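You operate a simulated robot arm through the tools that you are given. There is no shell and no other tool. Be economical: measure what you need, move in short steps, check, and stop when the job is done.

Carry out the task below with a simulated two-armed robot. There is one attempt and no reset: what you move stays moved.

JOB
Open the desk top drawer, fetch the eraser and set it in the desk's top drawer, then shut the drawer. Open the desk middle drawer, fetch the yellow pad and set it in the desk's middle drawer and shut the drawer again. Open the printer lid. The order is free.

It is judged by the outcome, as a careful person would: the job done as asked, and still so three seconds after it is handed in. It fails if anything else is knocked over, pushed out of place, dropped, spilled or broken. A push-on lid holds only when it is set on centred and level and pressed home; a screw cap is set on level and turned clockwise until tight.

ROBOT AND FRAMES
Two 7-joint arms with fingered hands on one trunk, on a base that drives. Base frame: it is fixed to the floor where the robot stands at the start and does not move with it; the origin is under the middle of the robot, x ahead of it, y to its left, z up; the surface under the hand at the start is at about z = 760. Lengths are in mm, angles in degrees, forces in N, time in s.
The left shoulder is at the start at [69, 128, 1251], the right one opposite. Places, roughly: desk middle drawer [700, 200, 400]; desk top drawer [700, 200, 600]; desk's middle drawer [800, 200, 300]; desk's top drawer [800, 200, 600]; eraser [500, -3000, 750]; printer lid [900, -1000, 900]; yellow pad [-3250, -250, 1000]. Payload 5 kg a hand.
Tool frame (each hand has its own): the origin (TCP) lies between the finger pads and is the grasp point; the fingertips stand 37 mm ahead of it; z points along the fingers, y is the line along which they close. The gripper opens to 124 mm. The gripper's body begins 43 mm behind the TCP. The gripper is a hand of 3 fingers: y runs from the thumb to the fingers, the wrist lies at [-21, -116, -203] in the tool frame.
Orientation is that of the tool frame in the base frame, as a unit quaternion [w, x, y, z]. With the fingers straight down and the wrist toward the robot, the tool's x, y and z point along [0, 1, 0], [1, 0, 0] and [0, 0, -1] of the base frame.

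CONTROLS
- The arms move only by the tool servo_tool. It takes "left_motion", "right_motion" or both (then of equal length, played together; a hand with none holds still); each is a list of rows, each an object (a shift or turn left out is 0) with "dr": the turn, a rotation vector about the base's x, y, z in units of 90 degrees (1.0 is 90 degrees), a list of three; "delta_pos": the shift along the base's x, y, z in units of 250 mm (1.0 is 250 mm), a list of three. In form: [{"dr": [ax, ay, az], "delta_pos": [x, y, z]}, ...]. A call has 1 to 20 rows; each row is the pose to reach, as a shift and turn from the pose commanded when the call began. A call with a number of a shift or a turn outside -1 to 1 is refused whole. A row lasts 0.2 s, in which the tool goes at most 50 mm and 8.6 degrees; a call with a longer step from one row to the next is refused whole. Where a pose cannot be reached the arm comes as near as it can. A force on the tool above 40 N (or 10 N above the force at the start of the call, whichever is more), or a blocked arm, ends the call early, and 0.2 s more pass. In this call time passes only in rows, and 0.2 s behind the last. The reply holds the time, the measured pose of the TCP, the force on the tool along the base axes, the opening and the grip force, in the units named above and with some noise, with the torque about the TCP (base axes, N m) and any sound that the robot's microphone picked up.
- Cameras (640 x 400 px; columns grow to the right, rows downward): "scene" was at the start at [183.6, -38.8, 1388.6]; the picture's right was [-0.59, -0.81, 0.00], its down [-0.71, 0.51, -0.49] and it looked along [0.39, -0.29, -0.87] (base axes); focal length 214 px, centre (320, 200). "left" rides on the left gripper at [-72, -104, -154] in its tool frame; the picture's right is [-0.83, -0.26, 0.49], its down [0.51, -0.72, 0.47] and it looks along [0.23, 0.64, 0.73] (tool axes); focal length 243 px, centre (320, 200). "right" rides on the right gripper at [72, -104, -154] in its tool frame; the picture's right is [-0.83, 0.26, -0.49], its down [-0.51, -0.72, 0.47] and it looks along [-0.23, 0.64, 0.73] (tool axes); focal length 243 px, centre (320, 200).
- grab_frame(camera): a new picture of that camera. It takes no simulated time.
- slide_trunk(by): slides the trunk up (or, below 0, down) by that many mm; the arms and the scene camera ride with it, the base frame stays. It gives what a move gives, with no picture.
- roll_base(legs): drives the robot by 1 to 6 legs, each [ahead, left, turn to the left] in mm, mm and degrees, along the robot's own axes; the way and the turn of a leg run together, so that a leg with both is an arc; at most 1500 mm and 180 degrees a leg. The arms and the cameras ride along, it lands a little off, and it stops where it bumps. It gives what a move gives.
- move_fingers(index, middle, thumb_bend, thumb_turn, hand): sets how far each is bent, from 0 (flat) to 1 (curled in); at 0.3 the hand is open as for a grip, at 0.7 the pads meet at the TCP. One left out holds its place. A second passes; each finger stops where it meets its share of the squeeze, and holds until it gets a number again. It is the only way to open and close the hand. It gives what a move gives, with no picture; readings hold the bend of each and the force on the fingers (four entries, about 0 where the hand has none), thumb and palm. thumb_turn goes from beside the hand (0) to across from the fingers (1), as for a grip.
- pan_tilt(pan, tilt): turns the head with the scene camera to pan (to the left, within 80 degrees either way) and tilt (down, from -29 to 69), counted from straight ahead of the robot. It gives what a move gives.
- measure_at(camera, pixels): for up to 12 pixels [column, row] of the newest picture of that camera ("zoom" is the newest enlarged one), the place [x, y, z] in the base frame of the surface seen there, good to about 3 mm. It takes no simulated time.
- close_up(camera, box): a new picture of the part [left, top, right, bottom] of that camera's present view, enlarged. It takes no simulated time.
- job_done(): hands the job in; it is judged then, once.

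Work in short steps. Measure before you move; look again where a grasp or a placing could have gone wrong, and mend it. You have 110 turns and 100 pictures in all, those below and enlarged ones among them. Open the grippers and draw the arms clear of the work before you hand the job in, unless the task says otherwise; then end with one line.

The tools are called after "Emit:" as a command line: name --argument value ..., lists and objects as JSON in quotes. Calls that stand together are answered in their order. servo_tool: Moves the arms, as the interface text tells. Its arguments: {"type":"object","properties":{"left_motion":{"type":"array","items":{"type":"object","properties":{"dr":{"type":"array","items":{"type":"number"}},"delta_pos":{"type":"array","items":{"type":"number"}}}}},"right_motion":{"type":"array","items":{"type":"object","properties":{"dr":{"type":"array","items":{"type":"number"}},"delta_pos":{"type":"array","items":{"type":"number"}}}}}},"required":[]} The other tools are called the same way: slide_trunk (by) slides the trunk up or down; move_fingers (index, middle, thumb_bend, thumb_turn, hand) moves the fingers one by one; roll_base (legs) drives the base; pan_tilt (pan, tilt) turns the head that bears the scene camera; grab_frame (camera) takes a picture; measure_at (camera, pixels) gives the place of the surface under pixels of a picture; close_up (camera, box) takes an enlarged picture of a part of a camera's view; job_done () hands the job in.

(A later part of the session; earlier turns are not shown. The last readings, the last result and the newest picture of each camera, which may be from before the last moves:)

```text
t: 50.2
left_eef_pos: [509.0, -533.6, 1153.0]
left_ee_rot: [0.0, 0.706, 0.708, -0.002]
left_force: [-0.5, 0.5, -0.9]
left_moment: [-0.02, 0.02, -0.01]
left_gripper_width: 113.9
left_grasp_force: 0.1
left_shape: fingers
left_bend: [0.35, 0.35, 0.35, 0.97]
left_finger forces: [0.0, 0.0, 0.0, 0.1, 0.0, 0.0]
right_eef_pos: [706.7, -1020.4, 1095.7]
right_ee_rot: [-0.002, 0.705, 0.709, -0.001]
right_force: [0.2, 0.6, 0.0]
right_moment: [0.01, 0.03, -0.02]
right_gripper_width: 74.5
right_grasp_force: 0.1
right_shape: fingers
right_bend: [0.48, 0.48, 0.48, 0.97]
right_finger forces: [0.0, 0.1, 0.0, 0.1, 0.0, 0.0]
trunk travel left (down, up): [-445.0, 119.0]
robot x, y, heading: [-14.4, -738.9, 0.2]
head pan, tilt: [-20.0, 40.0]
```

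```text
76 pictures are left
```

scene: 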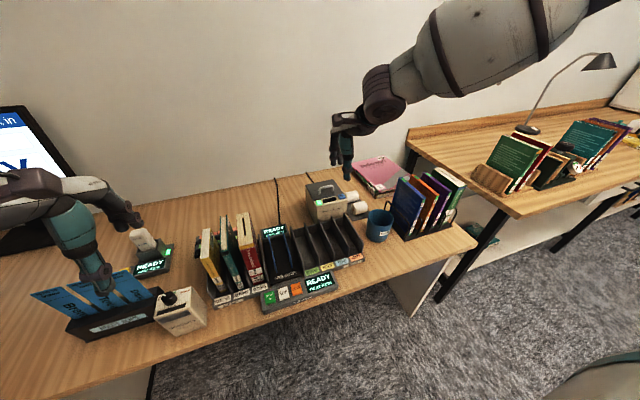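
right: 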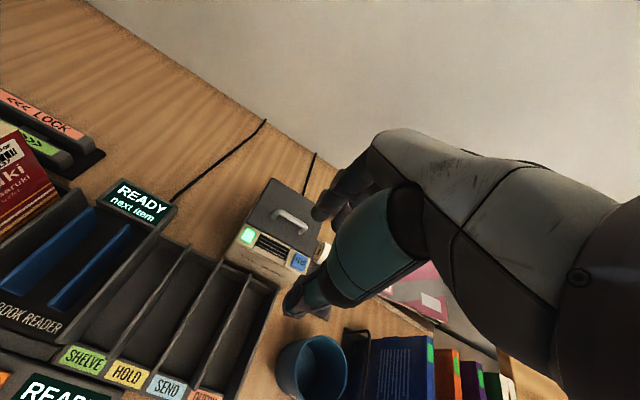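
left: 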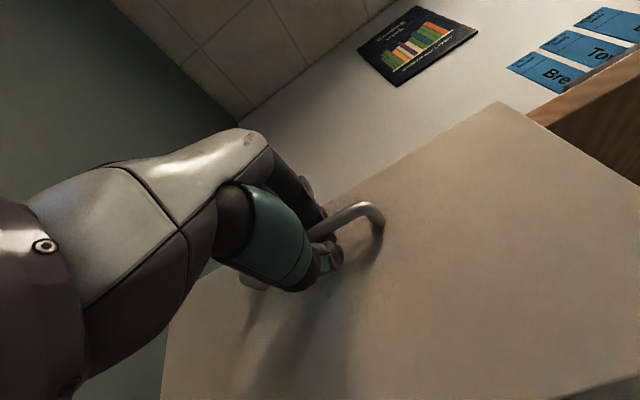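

The step was too long; I repeat it with smaller rows, ending at z≈955 above the handle.

Emit:
servo_tool --right_motion '[{"delta_pos": [0.12, 0, -0.05]}, {"delta_pos": [0.24, 0, -0.15]}, {"delta_pos": [0.36, 0, -0.28]}, {"delta_pos": [0.47, 0, -0.42]}, {"delta_pos": [0.473, 0, -0.56]}]'

Emit:
grab_frame --camera "right"

Emit:
close_up --camera "scene" --box '[270, 110, 430, 250]'

```text
t: 51.4
left_eef_pos: [508.2, -534.7, 1155.4]
left_ee_rot: [0.0, 0.706, 0.708, 0.0]
left_force: [-0.2, 0.0, -0.7]
left_moment: [-0.01, 0.01, -0.04]
left_gripper_width: 113.6
left_grasp_force: 0.0
left_shape: fingers
left_bend: [0.35, 0.35, 0.35, 0.97]
left_finger forces: [0.1, 0.0, 0.0, 0.0, 0.0, 0.1]
right_eef_pos: [821.7, -1022.0, 956.2]
right_ee_rot: [-0.001, 0.705, 0.709, 0.0]
right_force: [0.3, -0.2, 1.3]
right_moment: [0.01, -0.01, 0.01]
right_gripper_width: 74.4
right_grasp_force: 0.1
right_shape: fingers
right_bend: [0.48, 0.48, 0.48, 0.97]
right_finger forces: [0.0, 0.0, 0.1, 0.1, 0.1, 0.0]
trunk travel left (down, up): [-445.0, 119.0]
robot x, y, heading: [-14.0, -736.9, 0.2]
head pan, tilt: [-20.0, 40.0]
```

```text
75 pictures are left
```

right: 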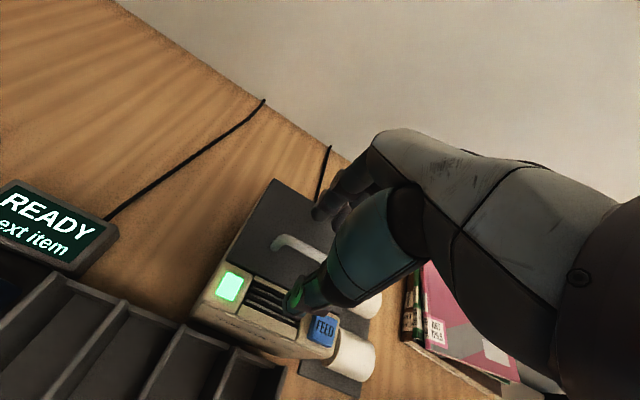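

```text
2.86 times, centred on (350, 180) of scene
```

zoom: 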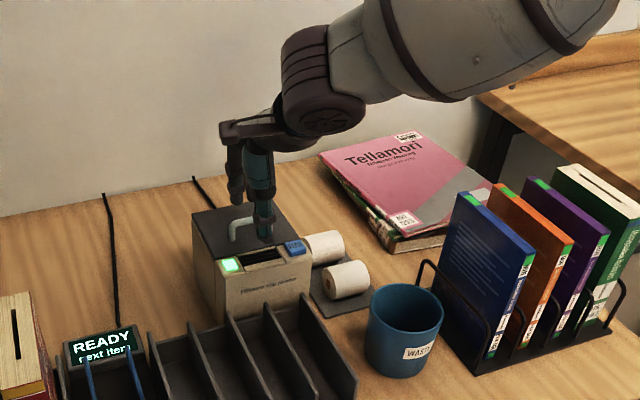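

The hand straddles the handle. I lower 30 mm and close.

Emit:
servo_tool --right_motion '[{"delta_pos": [0.01, 0, -0.06]}, {"delta_pos": [0.014, 0, -0.12]}]'

Emit:
move_fingers --hand "right" --index 0.74 --middle 0.74 --thumb_bend 0.74

Emit:
grab_frame --camera "right"

```text
t: 52.0
left_eef_pos: [507.1, -534.6, 1155.9]
left_ee_rot: [-0.001, 0.706, 0.708, 0.0]
left_force: [-0.4, 0.7, -0.2]
left_moment: [0.02, 0.01, -0.03]
left_gripper_width: 113.6
left_grasp_force: 0.0
left_shape: fingers
left_bend: [0.35, 0.35, 0.35, 0.97]
left_finger forces: [0.1, 0.0, 0.0, 0.1, 0.0, 0.0]
right_eef_pos: [825.8, -1019.7, 928.2]
right_ee_rot: [0.0, 0.705, 0.71, 0.002]
right_force: [0.9, 0.4, 4.6]
right_moment: [-0.05, -0.23, 0.0]
right_gripper_width: 74.3
right_grasp_force: 2.5
right_shape: fingers
right_bend: [0.48, 0.47, 0.48, 0.97]
right_finger forces: [0.0, 4.3, 0.0, 0.1, 0.1, 0.0]
trunk travel left (down, up): [-445.0, 119.0]
robot x, y, heading: [-19.5, -741.3, 0.3]
head pan, tilt: [-20.0, 40.0]
```

```text
t: 53.0
left_eef_pos: [508.2, -533.4, 1154.2]
left_ee_rot: [-0.001, 0.706, 0.708, -0.002]
left_force: [0.0, -0.1, -1.4]
left_moment: [0.01, -0.06, -0.01]
left_gripper_width: 113.8
left_grasp_force: 0.1
left_shape: fingers
left_bend: [0.35, 0.35, 0.35, 0.97]
left_finger forces: [0.1, 0.0, 0.0, 0.1, 0.1, 0.1]
right_eef_pos: [826.0, -1020.4, 924.7]
right_ee_rot: [-0.001, 0.706, 0.708, 0.0]
right_force: [8.2, 0.1, -6.5]
right_moment: [0.16, -0.03, 0.04]
right_gripper_width: 0.0
right_grasp_force: 14.7
right_shape: fingers
right_bend: [0.73, 0.72, 0.73, 0.97]
right_finger forces: [9.3, 9.1, 0.0, 0.0, 9.6, 0.0]
trunk travel left (down, up): [-445.0, 119.0]
robot x, y, heading: [-15.8, -738.6, 0.4]
head pan, tilt: [-20.0, 40.0]
```

```text
73 pictures are left
```

right: 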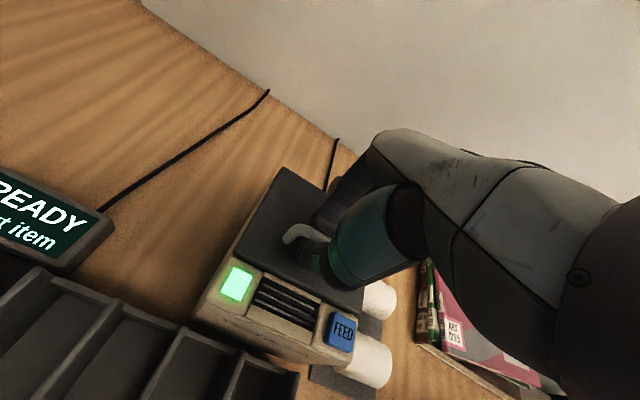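

Grip is firm (9/9/10 N). I swing the lid along an arc about the rear hinge, with the hand half following, up to ~60°.

Emit:
servo_tool --right_motion '[{"dr": [0, 0.04, 0], "delta_pos": [0.02, 0.04, 0.04]}, {"dr": [0, 0.083, 0], "delta_pos": [0.045, 0, 0.076]}, {"dr": [0, 0.125, 0], "delta_pos": [0.074, 0, 0.108]}, {"dr": [0, 0.167, 0], "delta_pos": [0.107, 0, 0.136]}, {"dr": [0, 0.21, 0], "delta_pos": [0.143, 0, 0.159]}, {"dr": [0, 0.25, 0], "delta_pos": [0.183, 0, 0.179]}, {"dr": [0, 0.29, 0], "delta_pos": [0.225, 0, 0.193]}, {"dr": [0, 0.333, 0], "delta_pos": [0.268, 0, 0.203]}]'

Emit:
grab_frame --camera "right"

Emit:
close_up --camera "scene" --box '[270, 110, 430, 250]'

```text
t: 54.8
left_eef_pos: [508.7, -537.5, 1154.8]
left_ee_rot: [-0.002, 0.705, 0.709, 0.0]
left_force: [-0.3, -1.1, -0.2]
left_moment: [0.03, 0.01, -0.01]
left_gripper_width: 113.9
left_grasp_force: 0.0
left_shape: fingers
left_bend: [0.35, 0.35, 0.35, 0.97]
left_finger forces: [0.1, 0.0, 0.1, 0.1, 0.0, 0.0]
right_eef_pos: [892.5, -1017.7, 974.9]
right_ee_rot: [-0.17, 0.679, 0.693, -0.172]
right_force: [0.6, -11.3, -15.7]
right_moment: [0.02, 0.09, -0.1]
right_gripper_width: 0.0
right_grasp_force: 28.7
right_shape: fingers
right_bend: [0.73, 0.72, 0.75, 0.98]
right_finger forces: [15.4, 14.1, 0.0, 0.1, 28.1, 0.0]
right hand out of reach, approached as far as the arm can: row 8
trunk travel left (down, up): [-445.0, 119.0]
robot x, y, heading: [-14.4, -741.7, 0.4]
head pan, tilt: [-20.0, 40.0]
```

```text
72 pictures are left
```

right: 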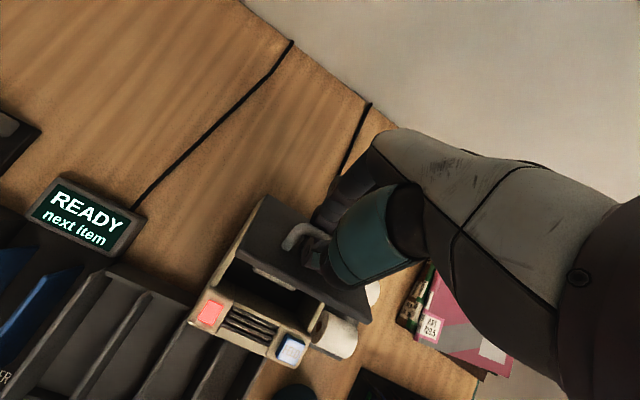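

```text
2.86 times, centred on (350, 180) of scene
```

zoom: 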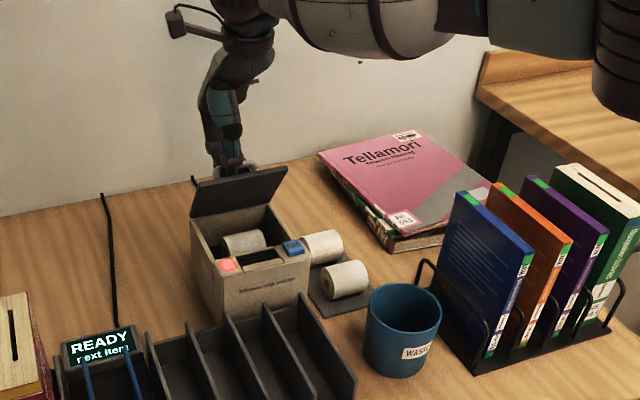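

The lid is ~55–60° open (light now red) and the arm is at its limit. From here the arc is nearly horizontal, so I drive the base ahead 40 mm to carry the lid toward 90°.

Emit:
roll_base --legs '[[40, 0, 0]]'

Emit:
close_up --camera "scene" --box '[270, 110, 430, 250]'

```text
t: 55.7
left_eef_pos: [545.4, -535.4, 1155.5]
left_ee_rot: [-0.002, 0.706, 0.709, 0.0]
left_force: [0.0, -0.2, -0.4]
left_moment: [0.04, -0.05, 0.02]
left_gripper_width: 113.8
left_grasp_force: 0.0
left_shape: fingers
left_bend: [0.35, 0.35, 0.35, 0.97]
left_finger forces: [0.1, 0.0, 0.0, 0.0, 0.1, 0.2]
right_eef_pos: [929.2, -1013.8, 977.0]
right_ee_rot: [-0.17, 0.678, 0.694, -0.172]
right_force: [-8.1, -7.3, -28.6]
right_moment: [-0.13, 0.05, 0.05]
right_gripper_width: 5.1
right_grasp_force: 15.1
right_shape: fingers
right_bend: [0.72, 0.68, 0.72, 0.98]
right_finger forces: [13.9, 11.2, 0.0, 0.0, 5.9, 0.1]
trunk travel left (down, up): [-445.0, 119.0]
robot x, y, heading: [23.8, -742.4, 0.1]
head pan, tilt: [-20.0, 40.0]
```

```text
2.86 times, centred on (350, 180) of scene
```

zoom: 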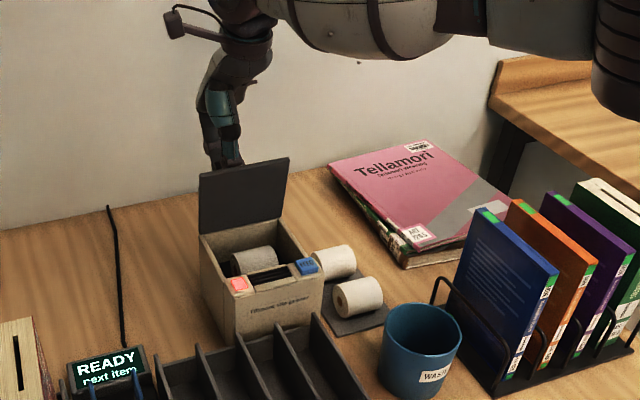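

The lid stands near 80°. I push a little further back and down along the arc.

Emit:
servo_tool --right_motion '[{"delta_pos": [0.02, 0, -0.02]}, {"delta_pos": [0.045, 0, -0.045]}, {"delta_pos": [0.08, 0, -0.075]}]'

Emit:
close_up --camera "scene" --box '[290, 130, 390, 220]'

```text
t: 56.5
left_eef_pos: [546.0, -533.2, 1155.7]
left_ee_rot: [0.0, 0.705, 0.709, -0.001]
left_force: [0.3, 0.3, -0.2]
left_moment: [-0.01, 0.01, 0.02]
left_gripper_width: 113.9
left_grasp_force: 0.0
left_shape: fingers
left_bend: [0.35, 0.35, 0.35, 0.97]
left_finger forces: [0.1, 0.0, 0.0, 0.0, 0.0, 0.0]
right_eef_pos: [940.8, -1014.6, 963.1]
right_ee_rot: [-0.169, 0.678, 0.695, -0.17]
right_force: [0.3, -0.2, 0.7]
right_moment: [0.02, 0.0, -0.02]
right_gripper_width: 0.1
right_grasp_force: 0.9
right_shape: fingers
right_bend: [0.73, 0.73, 0.72, 0.98]
right_finger forces: [0.1, 1.2, 0.0, 0.0, 1.0, 0.0]
right hand out of reach, approached as far as the arm can: row 2, 3
trunk travel left (down, up): [-445.0, 119.0]
robot x, y, heading: [21.0, -741.0, 0.4]
head pan, tilt: [-20.0, 40.0]
```

```text
4.44 times, centred on (340, 175) of scene
```

zoom: 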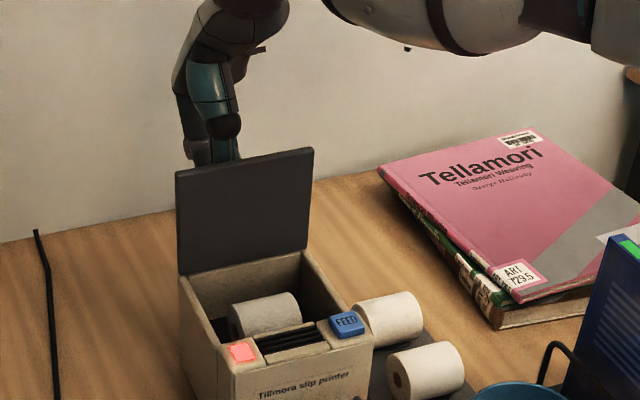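

The grip is now nearly free of load and the lid looks about vertical. I measure its top and bottom to get the angle.

Emit:
measure_at --camera "zoom" --pixels '[[220, 172], [290, 160], [220, 258], [290, 240], [250, 210]]'

```text
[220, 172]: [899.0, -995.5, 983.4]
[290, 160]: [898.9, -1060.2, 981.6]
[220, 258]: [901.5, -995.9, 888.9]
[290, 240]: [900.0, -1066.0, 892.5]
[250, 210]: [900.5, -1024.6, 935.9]
```

The lid is at ~90°. I nudge it 20 mm further with the base to get past vertical and see whether it stops.

Emit:
roll_base --legs '[[22, 0, 0]]'

Emit:
close_up --camera "scene" --box '[290, 130, 390, 220]'

Emit:
measure_at --camera "zoom" --pixels '[[220, 180], [290, 168], [225, 255], [290, 240], [250, 210]]'

```text
t: 57.3
left_eef_pos: [565.4, -532.9, 1155.2]
left_ee_rot: [0.0, 0.705, 0.709, 0.001]
left_force: [-0.5, 0.0, -0.1]
left_moment: [0.01, -0.04, 0.05]
left_gripper_width: 113.9
left_grasp_force: 0.0
left_shape: fingers
left_bend: [0.35, 0.35, 0.35, 0.97]
left_finger forces: [0.1, 0.0, 0.0, 0.0, 0.1, 0.1]
right_eef_pos: [959.6, -1015.3, 961.2]
right_ee_rot: [-0.168, 0.678, 0.695, -0.17]
right_force: [-4.4, 0.0, -7.8]
right_moment: [-0.06, -0.18, 0.11]
right_gripper_width: 5.1
right_grasp_force: 9.4
right_shape: fingers
right_bend: [0.74, 0.73, 0.68, 0.97]
right_finger forces: [4.1, 2.9, 0.1, 0.0, 12.1, 0.0]
trunk travel left (down, up): [-445.0, 119.0]
robot x, y, heading: [44.7, -739.9, 0.2]
head pan, tilt: [-20.0, 40.0]
```

```text
4.44 times, centred on (340, 175) of scene
```

zoom: 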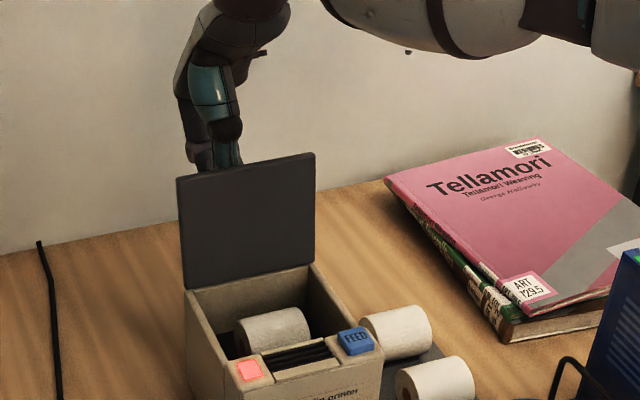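

```text
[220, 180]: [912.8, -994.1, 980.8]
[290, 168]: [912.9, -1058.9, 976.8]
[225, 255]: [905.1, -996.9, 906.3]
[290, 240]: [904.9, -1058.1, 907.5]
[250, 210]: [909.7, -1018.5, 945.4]
```

The lid is now ~96°, past vertical. I open only the two far fingers first, since opening the thumb (between bar and lid) could push the lid closed.

Emit:
move_fingers --hand "right" --index 0.2 --middle 0.2 --thumb_bend 0.64

Emit:
close_up --camera "scene" --box '[290, 110, 390, 220]'

Emit:
grab_frame --camera "right"

```text
t: 58.3
left_eef_pos: [566.9, -533.7, 1154.4]
left_ee_rot: [0.0, 0.705, 0.709, 0.0]
left_force: [0.3, 0.5, 0.5]
left_moment: [0.0, 0.02, -0.01]
left_gripper_width: 113.9
left_grasp_force: 0.1
left_shape: fingers
left_bend: [0.35, 0.35, 0.35, 0.97]
left_finger forces: [0.0, 0.0, 0.0, 0.0, 0.0, 0.0]
right_eef_pos: [959.6, -1014.1, 960.0]
right_ee_rot: [-0.169, 0.678, 0.694, -0.17]
right_force: [1.2, 0.8, 1.2]
right_moment: [-0.02, 0.0, -0.04]
right_gripper_width: 94.1
right_grasp_force: 3.7
right_shape: fingers
right_bend: [0.2, 0.2, 0.65, 0.97]
right_finger forces: [0.1, 0.1, 0.0, 0.0, 7.8, 0.1]
trunk travel left (down, up): [-445.0, 119.0]
robot x, y, heading: [42.3, -738.1, 0.3]
head pan, tilt: [-20.0, 40.0]
```

```text
3.64 times, centred on (340, 165) of scene
```

zoom: 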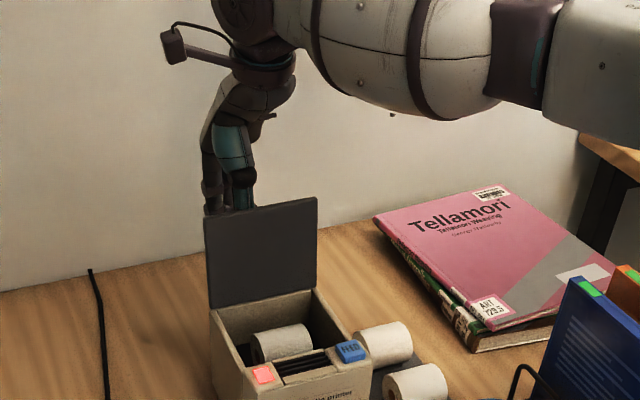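

```text
66 pictures are left
```

right: 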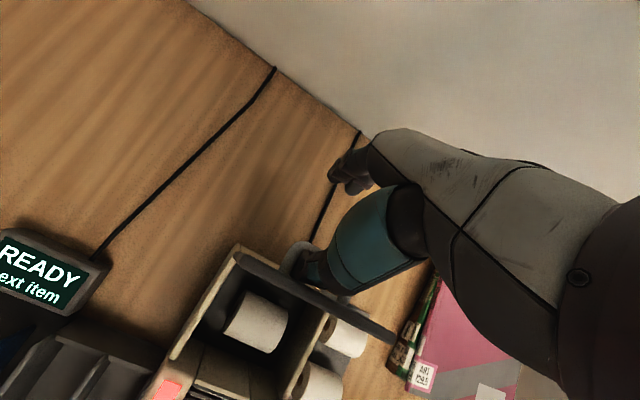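

Fingers are clear; the thumb still lies between bar and lid. I draw the hand straight up in small steps.

Emit:
servo_tool --right_motion '[{"delta_pos": [0.005, 0, 0.03]}, {"delta_pos": [0.01, 0, 0.07]}, {"delta_pos": [0.01, 0, 0.12]}, {"delta_pos": [0.01, 0, 0.18]}, {"delta_pos": [0.0, 0, 0.26]}, {"delta_pos": [0.0, 0, 0.36]}, {"delta_pos": [0.0, 0, 0.5]}]'

Emit:
close_up --camera "scene" --box '[290, 110, 390, 220]'

```text
t: 59.9
left_eef_pos: [567.2, -532.1, 1155.3]
left_ee_rot: [-0.001, 0.705, 0.709, 0.0]
left_force: [-0.8, 0.2, 0.2]
left_moment: [0.0, 0.0, -0.02]
left_gripper_width: 113.8
left_grasp_force: 0.0
left_shape: fingers
left_bend: [0.35, 0.35, 0.35, 0.97]
left_finger forces: [0.2, 0.0, 0.1, 0.1, 0.1, 0.0]
right_eef_pos: [958.5, -1015.4, 1084.5]
right_ee_rot: [-0.169, 0.678, 0.695, -0.171]
right_force: [0.2, 0.1, -0.5]
right_moment: [0.0, 0.0, -0.01]
right_gripper_width: 95.6
right_grasp_force: 0.0
right_shape: fingers
right_bend: [0.2, 0.2, 0.64, 0.97]
right_finger forces: [0.0, 0.1, 0.0, 0.1, 0.1, 0.0]
trunk travel left (down, up): [-445.0, 119.0]
robot x, y, heading: [45.7, -734.6, 0.5]
head pan, tilt: [-20.0, 40.0]
```

```text
3.64 times, centred on (340, 165) of scene
```

zoom: 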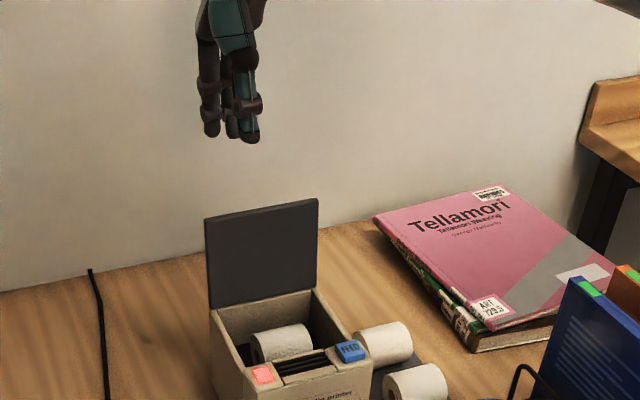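

The lid stays open by itself. I retract and straighten the right hand, then back off and strafe right toward the eraser.

Emit:
servo_tool --right_motion '[{"dr": [0, -0.05, 0], "delta_pos": [-0.15, 0, 0.06]}, {"dr": [0, -0.11, 0], "delta_pos": [-0.3, 0, 0.08]}, {"dr": [0, -0.17, 0], "delta_pos": [-0.45, -0.05, 0.08]}, {"dr": [0, -0.23, 0], "delta_pos": [-0.6, -0.1, 0.08]}, {"dr": [0, -0.29, 0], "delta_pos": [-0.78, -0.15, 0.08]}, {"dr": [0, -0.31, 0], "delta_pos": [-0.95, -0.2, 0.08]}]'

Emit:
roll_base --legs '[[-200, 0, 0], [0, -1100, 0]]'

Emit:
pan_tilt --pan -50 --tilt 35

Emit:
grab_frame --camera "scene"

```text
t: 61.3
left_eef_pos: [564.2, -535.2, 1156.0]
left_ee_rot: [0.0, 0.705, 0.709, 0.001]
left_force: [-0.3, -0.6, -0.5]
left_moment: [0.02, -0.06, -0.01]
left_gripper_width: 113.9
left_grasp_force: 0.1
left_shape: fingers
left_bend: [0.35, 0.35, 0.35, 0.97]
left_finger forces: [0.0, 0.0, 0.0, 0.0, 0.0, 0.1]
right_eef_pos: [719.9, -1066.0, 1105.1]
right_ee_rot: [0.004, 0.699, 0.715, -0.001]
right_force: [-0.5, 0.0, 0.2]
right_moment: [0.0, -0.01, 0.02]
right_gripper_width: 95.5
right_grasp_force: 0.1
right_shape: fingers
right_bend: [0.2, 0.2, 0.64, 0.97]
right_finger forces: [0.0, 0.0, 0.0, 0.0, 0.0, 0.1]
trunk travel left (down, up): [-445.0, 119.0]
robot x, y, heading: [45.2, -742.3, 0.4]
head pan, tilt: [-20.0, 40.0]
```

```text
t: 72.4
left_eef_pos: [372.3, -1634.9, 1155.7]
left_ee_rot: [0.0, 0.708, 0.706, -0.001]
left_force: [-0.1, 0.4, 0.1]
left_moment: [0.01, 0.01, 0.0]
left_gripper_width: 113.9
left_grasp_force: 0.0
left_shape: fingers
left_bend: [0.35, 0.35, 0.35, 0.97]
left_finger forces: [0.0, 0.0, 0.0, 0.1, 0.0, 0.0]
right_eef_pos: [522.3, -2170.3, 1104.6]
right_ee_rot: [0.003, 0.703, 0.712, -0.003]
right_force: [0.8, 0.3, -0.1]
right_moment: [0.02, 0.01, -0.02]
right_gripper_width: 95.8
right_grasp_force: 0.1
right_shape: fingers
right_bend: [0.2, 0.2, 0.64, 0.97]
right_finger forces: [0.1, 0.0, 0.1, 0.0, 0.0, 0.1]
trunk travel left (down, up): [-445.0, 119.0]
robot x, y, heading: [-151.4, -1836.8, -0.3]
head pan, tilt: [-20.0, 40.0]
```

```text
t: 73.3
left_eef_pos: [372.4, -1636.9, 1154.5]
left_ee_rot: [-0.001, 0.709, 0.706, -0.001]
left_force: [0.1, -0.2, 0.1]
left_moment: [0.01, -0.01, -0.02]
left_gripper_width: 113.8
left_grasp_force: 0.0
left_shape: fingers
left_bend: [0.35, 0.35, 0.35, 0.97]
left_finger forces: [0.0, 0.0, 0.0, 0.1, 0.0, 0.1]
right_eef_pos: [520.7, -2169.7, 1105.5]
right_ee_rot: [0.004, 0.703, 0.711, -0.003]
right_force: [-0.5, 1.0, -0.6]
right_moment: [-0.02, 0.02, 0.03]
right_gripper_width: 95.7
right_grasp_force: 0.1
right_shape: fingers
right_bend: [0.2, 0.2, 0.64, 0.97]
right_finger forces: [0.0, 0.0, 0.0, 0.0, 0.2, 0.0]
trunk travel left (down, up): [-445.0, 119.0]
robot x, y, heading: [-154.6, -1839.8, -0.4]
head pan, tilt: [-50.0, 35.0]
```

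```text
64 pictures are left
```

scene: 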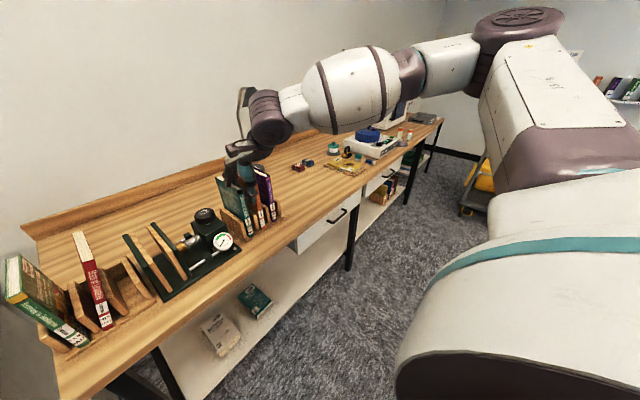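

The bench continues; items at (300–375,150) are near the eraser's place. I strafe another 850 mm and look.

Emit:
roll_base --legs '[[0, -850, 0]]'

Emit:
pan_tilt --pan -15 --tilt 45

Emit:
grab_frame --camera "scene"

Emit:
grab_frame --camera "right"

```text
t: 81.2
left_eef_pos: [368.2, -2484.3, 1155.5]
left_ee_rot: [0.0, 0.709, 0.705, -0.001]
left_force: [-0.7, 0.1, 0.6]
left_moment: [-0.02, 0.0, 0.03]
left_gripper_width: 114.0
left_grasp_force: 0.2
left_shape: fingers
left_bend: [0.35, 0.35, 0.35, 0.97]
left_finger forces: [0.1, 0.1, 0.0, 0.1, 0.0, 0.0]
right_eef_pos: [515.7, -3019.1, 1106.1]
right_ee_rot: [0.004, 0.703, 0.711, -0.001]
right_force: [-0.1, 0.0, 0.4]
right_moment: [0.01, -0.04, -0.01]
right_gripper_width: 95.8
right_grasp_force: 0.2
right_shape: fingers
right_bend: [0.2, 0.2, 0.64, 0.97]
right_finger forces: [0.1, 0.1, 0.1, 0.0, 0.0, 0.0]
trunk travel left (down, up): [-445.0, 119.0]
robot x, y, heading: [-152.8, -2688.8, 0.1]
head pan, tilt: [-50.0, 35.0]
```

```text
t: 82.2
left_eef_pos: [368.1, -2485.3, 1154.9]
left_ee_rot: [0.0, 0.71, 0.704, -0.001]
left_force: [-0.6, 0.6, -0.7]
left_moment: [0.04, 0.01, -0.03]
left_gripper_width: 113.8
left_grasp_force: 0.0
left_shape: fingers
left_bend: [0.35, 0.35, 0.35, 0.97]
left_finger forces: [0.0, 0.0, 0.1, 0.0, 0.1, 0.0]
right_eef_pos: [516.3, -3019.5, 1103.9]
right_ee_rot: [0.004, 0.703, 0.711, -0.003]
right_force: [0.7, 0.3, 0.2]
right_moment: [-0.02, -0.02, 0.03]
right_gripper_width: 95.5
right_grasp_force: 0.0
right_shape: fingers
right_bend: [0.2, 0.2, 0.64, 0.97]
right_finger forces: [0.1, 0.0, 0.0, 0.0, 0.0, 0.0]
trunk travel left (down, up): [-445.0, 119.0]
robot x, y, heading: [-155.8, -2687.3, 0.1]
head pan, tilt: [-15.0, 45.0]
```

```text
63 pictures are left
```

scene: 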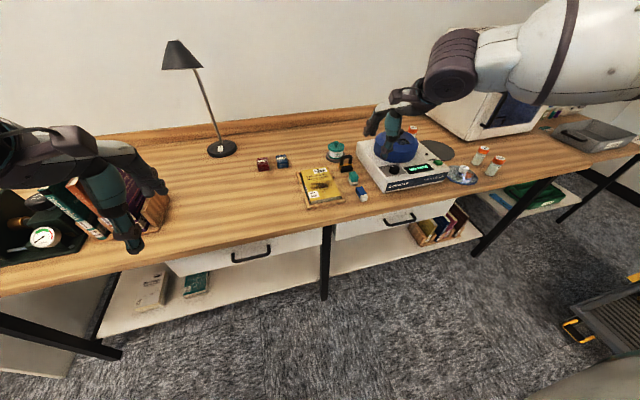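

```text
62 pictures are left
```

right: 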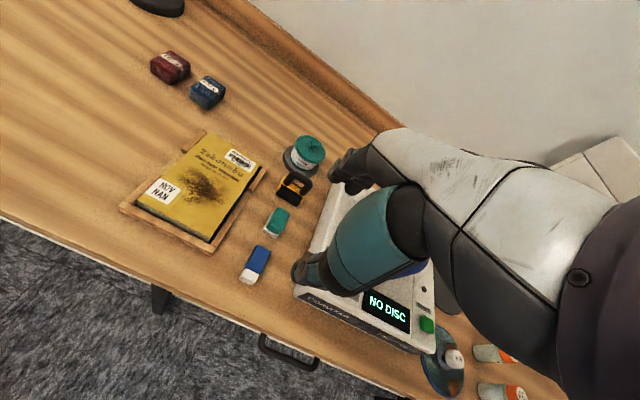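

Two eraser-like blocks: blue/white at (255,265) and teal/white at (277,222). I zoom in to tell them apart.

Emit:
close_up --camera "right" --box '[210, 130, 330, 300]'

Emit:
measure_at --camera "right" --pixels '[[255, 265], [264, 250], [246, 278], [277, 222], [262, 285], [300, 280], [262, 240], [230, 275]]'

```text
2.35 times, centred on (270, 215) of right
```

zoom: 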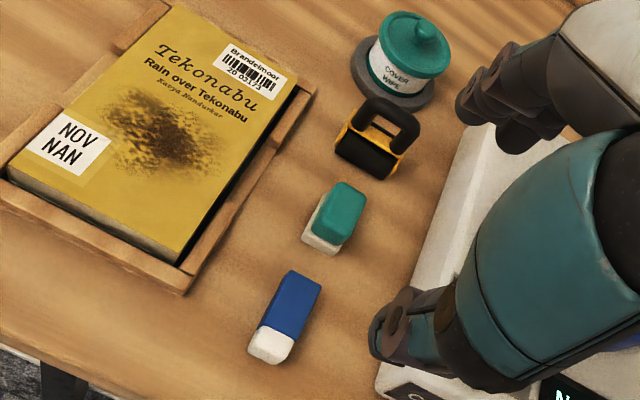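

```text
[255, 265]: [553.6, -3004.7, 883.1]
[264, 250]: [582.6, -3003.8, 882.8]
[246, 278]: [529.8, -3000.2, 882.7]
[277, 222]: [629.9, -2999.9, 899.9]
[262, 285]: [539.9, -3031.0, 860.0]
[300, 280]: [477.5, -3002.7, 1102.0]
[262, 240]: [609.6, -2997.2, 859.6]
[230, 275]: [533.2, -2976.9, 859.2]
```

The eraser is the blue-sleeved block, about x 527–590, y≈-3003, top z 883 on a bench at 860. I measure the white machine beside it to check finger clearance.

Emit:
measure_at --camera "zoom" --pixels '[[375, 390], [400, 300], [440, 200], [278, 345], [318, 285], [290, 300], [250, 350], [288, 272], [330, 240], [347, 195], [305, 235], [480, 135]]'

```text
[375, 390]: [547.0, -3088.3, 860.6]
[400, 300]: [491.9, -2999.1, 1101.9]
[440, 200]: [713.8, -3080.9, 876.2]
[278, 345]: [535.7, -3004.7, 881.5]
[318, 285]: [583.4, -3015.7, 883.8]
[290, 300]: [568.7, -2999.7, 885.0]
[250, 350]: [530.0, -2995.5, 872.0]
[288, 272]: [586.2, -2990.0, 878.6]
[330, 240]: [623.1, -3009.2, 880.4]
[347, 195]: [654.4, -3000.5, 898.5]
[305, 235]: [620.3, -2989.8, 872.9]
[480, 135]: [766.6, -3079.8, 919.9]
```

There is ~80 mm to the machine, enough. I open to a moderate width and turn the right hand -90° about vertical while moving over the eraser.

Emit:
move_fingers --hand "right" --index 0.42 --middle 0.42 --thumb_bend 0.42

Emit:
servo_tool --right_motion '[{"dr": [0, 0, -0.09], "delta_pos": [0.015, 0.006, -0.03]}, {"dr": [0, 0, -0.18], "delta_pos": [0.03, 0.012, -0.06]}, {"dr": [0, 0, -0.27], "delta_pos": [0.045, 0.018, -0.1]}, {"dr": [0, 0, -0.36], "delta_pos": [0.06, 0.024, -0.14]}, {"dr": [0, 0, -0.45], "delta_pos": [0.075, 0.03, -0.18]}, {"dr": [0, 0, -0.54], "delta_pos": [0.09, 0.035, -0.22]}, {"dr": [0, 0, -0.63], "delta_pos": [0.105, 0.04, -0.26]}, {"dr": [0, 0, -0.72], "delta_pos": [0.12, 0.046, -0.32]}, {"dr": [0, 0, -0.81], "delta_pos": [0.135, 0.052, -0.38]}, {"dr": [0, 0, -0.9], "delta_pos": [0.15, 0.058, -0.44]}, {"dr": [0, 0, -0.99], "delta_pos": [0.164, 0.064, -0.5]}]'

Emit:
grab_frame --camera "right"

```text
t: 83.2
left_eef_pos: [368.5, -2484.9, 1155.3]
left_ee_rot: [-0.001, 0.709, 0.705, 0.0]
left_force: [0.3, -0.5, 0.3]
left_moment: [0.03, -0.01, 0.0]
left_gripper_width: 113.7
left_grasp_force: 0.0
left_shape: fingers
left_bend: [0.35, 0.35, 0.35, 0.97]
left_finger forces: [0.0, 0.0, 0.0, 0.0, 0.0, 0.1]
right_eef_pos: [515.8, -3018.7, 1104.7]
right_ee_rot: [0.004, 0.704, 0.711, -0.002]
right_force: [0.1, 0.0, 0.1]
right_moment: [0.04, 0.0, -0.04]
right_gripper_width: 92.7
right_grasp_force: 0.1
right_shape: fingers
right_bend: [0.42, 0.42, 0.42, 0.97]
right_finger forces: [0.0, 0.0, 0.0, 0.1, 0.0, 0.0]
trunk travel left (down, up): [-445.0, 119.0]
robot x, y, heading: [-155.1, -2682.6, -0.2]
head pan, tilt: [-15.0, 45.0]
```

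```text
t: 85.6
left_eef_pos: [368.9, -2487.7, 1154.6]
left_ee_rot: [0.0, 0.709, 0.705, -0.001]
left_force: [-0.7, 0.2, -0.6]
left_moment: [-0.01, 0.03, 0.02]
left_gripper_width: 113.7
left_grasp_force: 0.0
left_shape: fingers
left_bend: [0.35, 0.35, 0.35, 0.97]
left_finger forces: [0.0, 0.0, 0.0, 0.0, 0.0, 0.0]
right_eef_pos: [559.2, -3004.5, 979.9]
right_ee_rot: [0.0, 1.0, 0.013, -0.005]
right_force: [0.7, -0.4, 0.3]
right_moment: [0.0, -0.01, 0.01]
right_gripper_width: 92.4
right_grasp_force: 0.1
right_shape: fingers
right_bend: [0.42, 0.42, 0.42, 0.97]
right_finger forces: [0.1, 0.1, 0.0, 0.0, 0.0, 0.0]
trunk travel left (down, up): [-445.0, 119.0]
robot x, y, heading: [-158.4, -2686.2, -0.1]
head pan, tilt: [-15.0, 45.0]
```

```text
60 pictures are left
```

right: 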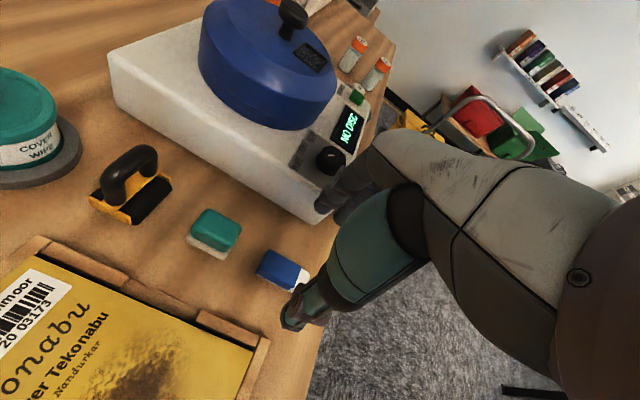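

The hand is over the eraser with fingers on either side. I descend 77 mm and close gently.

Emit:
servo_tool --right_motion '[{"delta_pos": [-0.004, 0, -0.1]}, {"delta_pos": [-0.008, 0, -0.2]}, {"delta_pos": [-0.008, 0.004, -0.27]}, {"delta_pos": [-0.008, 0.004, -0.308]}]'

Emit:
move_fingers --hand "right" --index 0.66 --middle 0.66 --thumb_bend 0.66

Emit:
grab_frame --camera "right"

```text
t: 86.7
left_eef_pos: [366.0, -2485.4, 1155.9]
left_ee_rot: [0.001, 0.71, 0.704, 0.0]
left_force: [0.0, -0.1, -0.7]
left_moment: [0.01, 0.04, -0.01]
left_gripper_width: 113.8
left_grasp_force: 0.2
left_shape: fingers
left_bend: [0.35, 0.35, 0.35, 0.97]
left_finger forces: [0.0, 0.1, 0.1, 0.0, 0.1, 0.0]
right_eef_pos: [558.7, -3001.1, 910.4]
right_ee_rot: [0.001, 1.0, 0.013, 0.004]
right_force: [-3.9, -1.8, 30.6]
right_moment: [1.62, -0.01, -0.14]
right_gripper_width: 93.7
right_grasp_force: 18.0
right_shape: fingers
right_bend: [0.42, 0.44, 0.41, 0.99]
right_finger forces: [0.0, 6.1, 0.0, 0.1, 31.0, 0.1]
trunk travel left (down, up): [-445.0, 119.0]
robot x, y, heading: [-155.7, -2687.5, -0.1]
head pan, tilt: [-15.0, 45.0]
stopped in row 4 (right hand): the force on the tool passed its limit at 42 N (the readings are from after the stop); the commanded pose is now the measured one
```

```text
t: 87.6
left_eef_pos: [366.2, -2484.9, 1155.8]
left_ee_rot: [0.001, 0.709, 0.705, -0.001]
left_force: [0.4, -0.2, 0.2]
left_moment: [-0.01, 0.03, -0.01]
left_gripper_width: 113.7
left_grasp_force: 0.1
left_shape: fingers
left_bend: [0.35, 0.35, 0.35, 0.97]
left_finger forces: [0.0, 0.1, 0.1, 0.1, 0.0, 0.1]
right_eef_pos: [559.3, -2999.8, 912.5]
right_ee_rot: [0.0, 1.0, 0.013, 0.005]
right_force: [-4.5, 3.4, 29.4]
right_moment: [1.93, 0.09, 0.27]
right_gripper_width: 51.8
right_grasp_force: 15.5
right_shape: fingers
right_bend: [0.66, 0.66, 0.47, 0.99]
right_finger forces: [0.3, 0.1, 0.1, 0.1, 29.6, 0.1]
trunk travel left (down, up): [-445.0, 119.0]
robot x, y, heading: [-157.0, -2687.5, -0.4]
head pan, tilt: [-15.0, 45.0]
stopped (right hand): the force on the tool passed its limit at 41 N (the readings are from after the stop); the commanded pose is now the measured one
```

```text
59 pictures are left
```

right: 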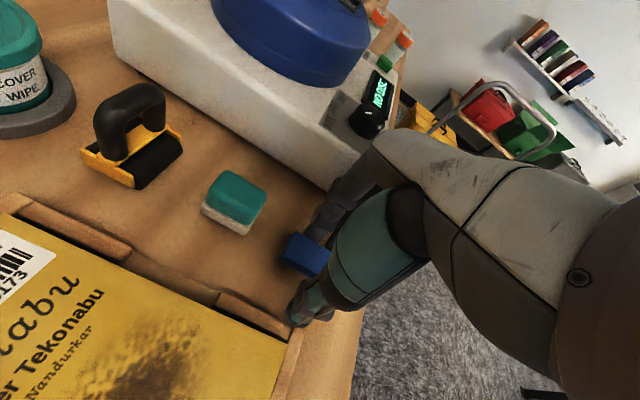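

The thumb tip presses on the bench (31 N) as it is longer than expected. I raise 10 mm and then close further.

Emit:
servo_tool --right_motion '[{"delta_pos": [0, -0.004, 0.03]}]'

Emit:
move_fingers --hand "right" --index 0.7 --middle 0.7 --thumb_bend 0.68

Emit:
grab_frame --camera "right"

```text
t: 88.0
left_eef_pos: [369.3, -2486.3, 1152.8]
left_ee_rot: [-0.002, 0.709, 0.705, 0.0]
left_force: [-0.6, -0.1, 0.3]
left_moment: [0.04, 0.02, 0.02]
left_gripper_width: 113.6
left_grasp_force: 0.0
left_shape: fingers
left_bend: [0.35, 0.35, 0.35, 0.97]
left_finger forces: [0.0, 0.0, 0.0, 0.0, 0.1, 0.0]
right_eef_pos: [558.9, -3004.5, 912.1]
right_ee_rot: [0.0, 1.0, 0.013, -0.001]
right_force: [0.9, 0.2, -0.9]
right_moment: [0.02, 0.02, -0.03]
right_gripper_width: 37.5
right_grasp_force: 0.1
right_shape: fingers
right_bend: [0.66, 0.66, 0.54, 0.98]
right_finger forces: [0.0, 0.0, 0.0, 0.0, 0.0, 0.0]
trunk travel left (down, up): [-445.0, 119.0]
robot x, y, heading: [-158.2, -2688.1, -0.5]
head pan, tilt: [-15.0, 45.0]
```

```text
t: 89.0
left_eef_pos: [367.3, -2485.5, 1154.9]
left_ee_rot: [-0.001, 0.709, 0.705, -0.001]
left_force: [-0.4, 0.5, 0.6]
left_moment: [0.04, 0.0, 0.01]
left_gripper_width: 113.8
left_grasp_force: 0.0
left_shape: fingers
left_bend: [0.35, 0.35, 0.35, 0.97]
left_finger forces: [0.0, 0.0, 0.0, 0.0, 0.1, 0.1]
right_eef_pos: [559.5, -3002.7, 916.1]
right_ee_rot: [-0.001, 1.0, 0.013, 0.001]
right_force: [-1.0, 1.0, -1.3]
right_moment: [-0.02, 0.01, -0.02]
right_gripper_width: 25.6
right_grasp_force: 7.4
right_shape: fingers
right_bend: [0.67, 0.69, 0.63, 0.97]
right_finger forces: [5.1, 2.2, 0.0, 0.0, 7.3, 0.1]
trunk travel left (down, up): [-445.0, 119.0]
robot x, y, heading: [-156.2, -2687.7, -0.1]
head pan, tilt: [-15.0, 45.0]
```

```text
58 pictures are left
```

right: 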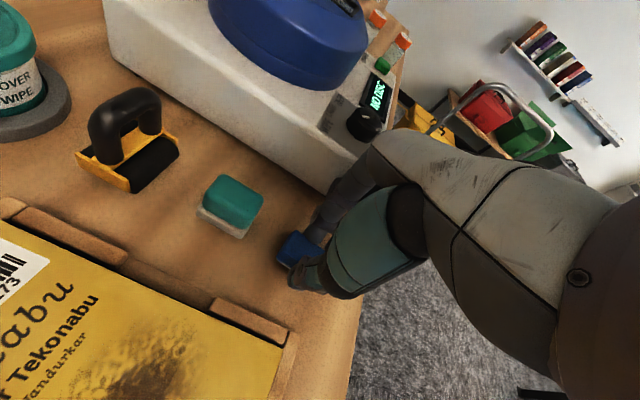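

Contact at width 25.6 mm, force 7 N. I tighten the grip and lift slowly 100 mm.

Emit:
move_fingers --hand "right" --index 0.8 --middle 0.8 --thumb_bend 0.8

Emit:
servo_tool --right_motion '[{"delta_pos": [0, 0, 0.06]}, {"delta_pos": [0, 0, 0.14]}, {"delta_pos": [0, 0, 0.24]}, {"delta_pos": [0, 0, 0.36]}, {"delta_pos": [0, 0, 0.48]}, {"delta_pos": [0, 0, 0.6]}]'

Emit:
grab_frame --camera "right"

Emit:
grab_frame --camera "scene"

```text
t: 90.0
left_eef_pos: [367.4, -2486.2, 1155.3]
left_ee_rot: [-0.001, 0.709, 0.705, 0.0]
left_force: [-0.2, -1.7, 0.5]
left_moment: [0.01, 0.0, 0.02]
left_gripper_width: 113.8
left_grasp_force: 0.1
left_shape: fingers
left_bend: [0.35, 0.35, 0.35, 0.97]
left_finger forces: [0.0, 0.0, 0.0, 0.1, 0.1, 0.0]
right_eef_pos: [559.4, -3003.6, 914.8]
right_ee_rot: [0.0, 1.0, 0.013, 0.001]
right_force: [-0.7, 0.7, 0.0]
right_moment: [0.0, 0.0, 0.02]
right_gripper_width: 24.0
right_grasp_force: 26.2
right_shape: fingers
right_bend: [0.73, 0.74, 0.63, 0.94]
right_finger forces: [16.4, 10.2, 0.1, 0.0, 26.6, 0.0]
trunk travel left (down, up): [-445.0, 119.0]
robot x, y, heading: [-160.3, -2689.1, -0.0]
head pan, tilt: [-15.0, 45.0]
```

```text
t: 91.4
left_eef_pos: [368.1, -2485.4, 1155.2]
left_ee_rot: [0.0, 0.71, 0.705, 0.0]
left_force: [-0.4, 0.7, -0.3]
left_moment: [-0.02, 0.0, 0.03]
left_gripper_width: 113.7
left_grasp_force: 0.0
left_shape: fingers
left_bend: [0.35, 0.35, 0.35, 0.97]
left_finger forces: [0.1, 0.1, 0.0, 0.0, 0.0, 0.1]
right_eef_pos: [557.2, -3001.8, 1066.6]
right_ee_rot: [0.001, 1.0, 0.013, 0.001]
right_force: [-0.7, 0.4, 0.2]
right_moment: [-0.04, 0.0, -0.01]
right_gripper_width: 24.1
right_grasp_force: 26.4
right_shape: fingers
right_bend: [0.73, 0.74, 0.63, 0.94]
right_finger forces: [16.3, 10.1, 0.1, 0.0, 26.5, 0.0]
trunk travel left (down, up): [-445.0, 119.0]
robot x, y, heading: [-156.1, -2684.9, -0.5]
head pan, tilt: [-15.0, 45.0]
```

```text
57 pictures are left
```

right: 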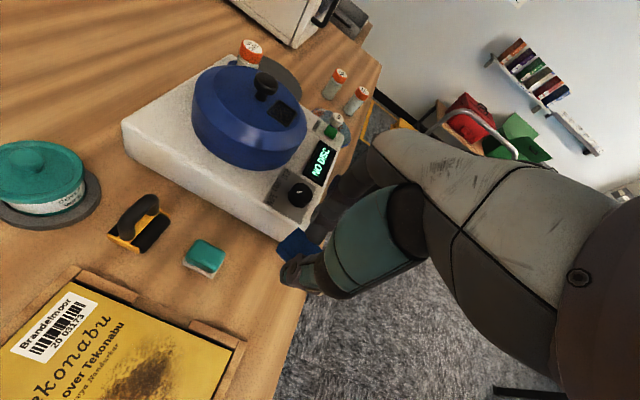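

```text
56 pictures are left
```

scene: 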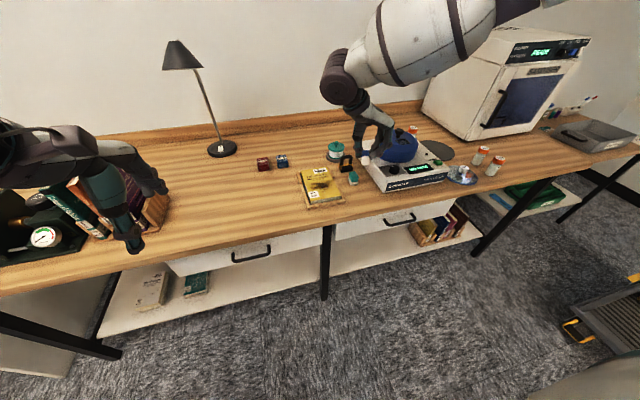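

Eraser is lifted and held (26 N). I draw the right arm back and turn it to its default heading for the return.

Emit:
servo_tool --right_motion '[{"dr": [0, 0, 0.0], "delta_pos": [-0.06, 0, 0.02]}, {"dr": [0, 0, 0.09], "delta_pos": [-0.16, 0, 0.06]}, {"dr": [0, 0, 0.18], "delta_pos": [-0.26, 0, 0.1]}, {"dr": [0, 0, 0.27], "delta_pos": [-0.34, 0, 0.13]}, {"dr": [0, 0, 0.36], "delta_pos": [-0.42, 0, 0.16]}, {"dr": [0, 0, 0.45], "delta_pos": [-0.5, 0, 0.16]}, {"dr": [0, 0, 0.54], "delta_pos": [-0.58, 0, 0.16]}, {"dr": [0, 0, 0.63], "delta_pos": [-0.66, 0, 0.16]}, {"dr": [0, 0, 0.72], "delta_pos": [-0.7, 0, 0.16]}, {"dr": [0, 0, 0.81], "delta_pos": [-0.72, 0, 0.16]}, {"dr": [0, 0, 0.9], "delta_pos": [-0.74, 0, 0.16]}, {"dr": [0, 0, 0.99], "delta_pos": [-0.76, 0, 0.16]}]'

Emit:
roll_base --legs '[[0, 1100, 0], [0, 1050, 0], [-250, 0, 0], [0, 500, 0]]'

Emit:
pan_tilt --pan 5 --tilt 50

Emit:
grab_frame --camera "scene"

```text
t: 94.0
left_eef_pos: [367.8, -2485.3, 1156.0]
left_ee_rot: [-0.001, 0.71, 0.705, 0.001]
left_force: [0.6, 0.2, 0.0]
left_moment: [0.0, -0.03, 0.06]
left_gripper_width: 113.9
left_grasp_force: 0.1
left_shape: fingers
left_bend: [0.35, 0.35, 0.35, 0.97]
left_finger forces: [0.1, 0.0, 0.0, 0.1, 0.0, 0.1]
right_eef_pos: [368.0, -3002.9, 1105.5]
right_ee_rot: [0.0, 0.703, 0.711, 0.002]
right_force: [0.0, -0.8, -0.4]
right_moment: [0.03, -0.01, 0.0]
right_gripper_width: 24.1
right_grasp_force: 26.9
right_shape: fingers
right_bend: [0.73, 0.74, 0.63, 0.94]
right_finger forces: [16.3, 10.3, 0.0, 0.0, 26.6, 0.1]
trunk travel left (down, up): [-445.0, 119.0]
robot x, y, heading: [-158.7, -2686.8, -0.3]
head pan, tilt: [-15.0, 45.0]
```

```text
t: 119.0
left_eef_pos: [115.8, 167.1, 1155.7]
left_ee_rot: [0.0, 0.707, 0.708, -0.001]
left_force: [-0.3, 0.0, 0.3]
left_moment: [-0.01, 0.05, -0.03]
left_gripper_width: 113.7
left_grasp_force: 0.1
left_shape: fingers
left_bend: [0.35, 0.35, 0.35, 0.97]
left_finger forces: [0.1, 0.1, 0.1, 0.0, 0.1, 0.1]
right_eef_pos: [121.1, -349.8, 1105.0]
right_ee_rot: [0.0, 0.701, 0.713, 0.001]
right_force: [0.1, 0.6, -0.2]
right_moment: [0.04, 0.01, 0.02]
right_gripper_width: 23.9
right_grasp_force: 26.4
right_shape: fingers
right_bend: [0.73, 0.74, 0.63, 0.94]
right_finger forces: [16.1, 10.4, 0.0, 0.0, 26.6, 0.0]
trunk travel left (down, up): [-445.0, 119.0]
robot x, y, heading: [-407.0, -37.8, 0.1]
head pan, tilt: [-15.0, 45.0]
```

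```text
t: 119.8
left_eef_pos: [116.9, 168.0, 1153.6]
left_ee_rot: [-0.001, 0.706, 0.708, 0.0]
left_force: [-0.7, -1.3, 0.3]
left_moment: [0.0, -0.02, 0.04]
left_gripper_width: 114.0
left_grasp_force: 0.1
left_shape: fingers
left_bend: [0.35, 0.35, 0.35, 0.97]
left_finger forces: [0.0, 0.0, 0.1, 0.0, 0.1, 0.0]
right_eef_pos: [120.9, -349.6, 1106.3]
right_ee_rot: [0.0, 0.701, 0.713, 0.0]
right_force: [-0.4, 0.0, -0.6]
right_moment: [-0.02, 0.01, -0.01]
right_gripper_width: 24.0
right_grasp_force: 27.2
right_shape: fingers
right_bend: [0.73, 0.74, 0.63, 0.94]
right_finger forces: [16.1, 10.4, 0.0, 0.0, 26.6, 0.1]
trunk travel left (down, up): [-445.0, 119.0]
robot x, y, heading: [-407.4, -37.2, 0.1]
head pan, tilt: [5.0, 50.0]
```

```text
55 pictures are left
```

scene: 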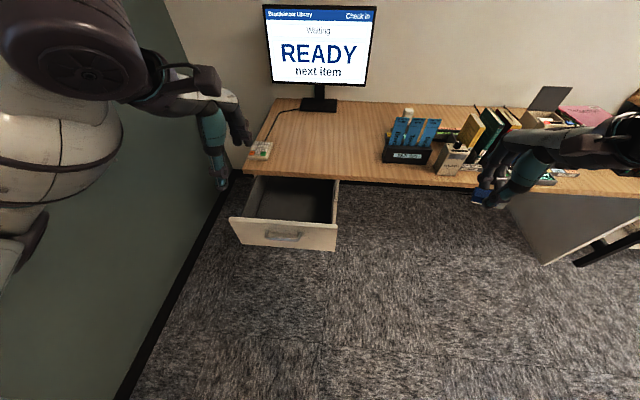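

The drawer is still open at (290,215). I measure its interior.

Emit:
measure_at --camera "scene" --pixels '[[290, 205], [265, 210], [320, 215], [290, 220], [285, 227], [243, 216], [335, 222], [285, 237], [290, 190], [334, 195]]'

```text
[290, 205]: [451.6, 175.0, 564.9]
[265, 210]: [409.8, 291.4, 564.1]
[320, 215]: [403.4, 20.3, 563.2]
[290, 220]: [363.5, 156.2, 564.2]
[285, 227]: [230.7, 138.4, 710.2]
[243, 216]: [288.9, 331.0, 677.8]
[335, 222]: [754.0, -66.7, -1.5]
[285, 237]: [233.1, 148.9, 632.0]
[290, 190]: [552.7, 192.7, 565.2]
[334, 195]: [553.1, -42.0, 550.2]
```

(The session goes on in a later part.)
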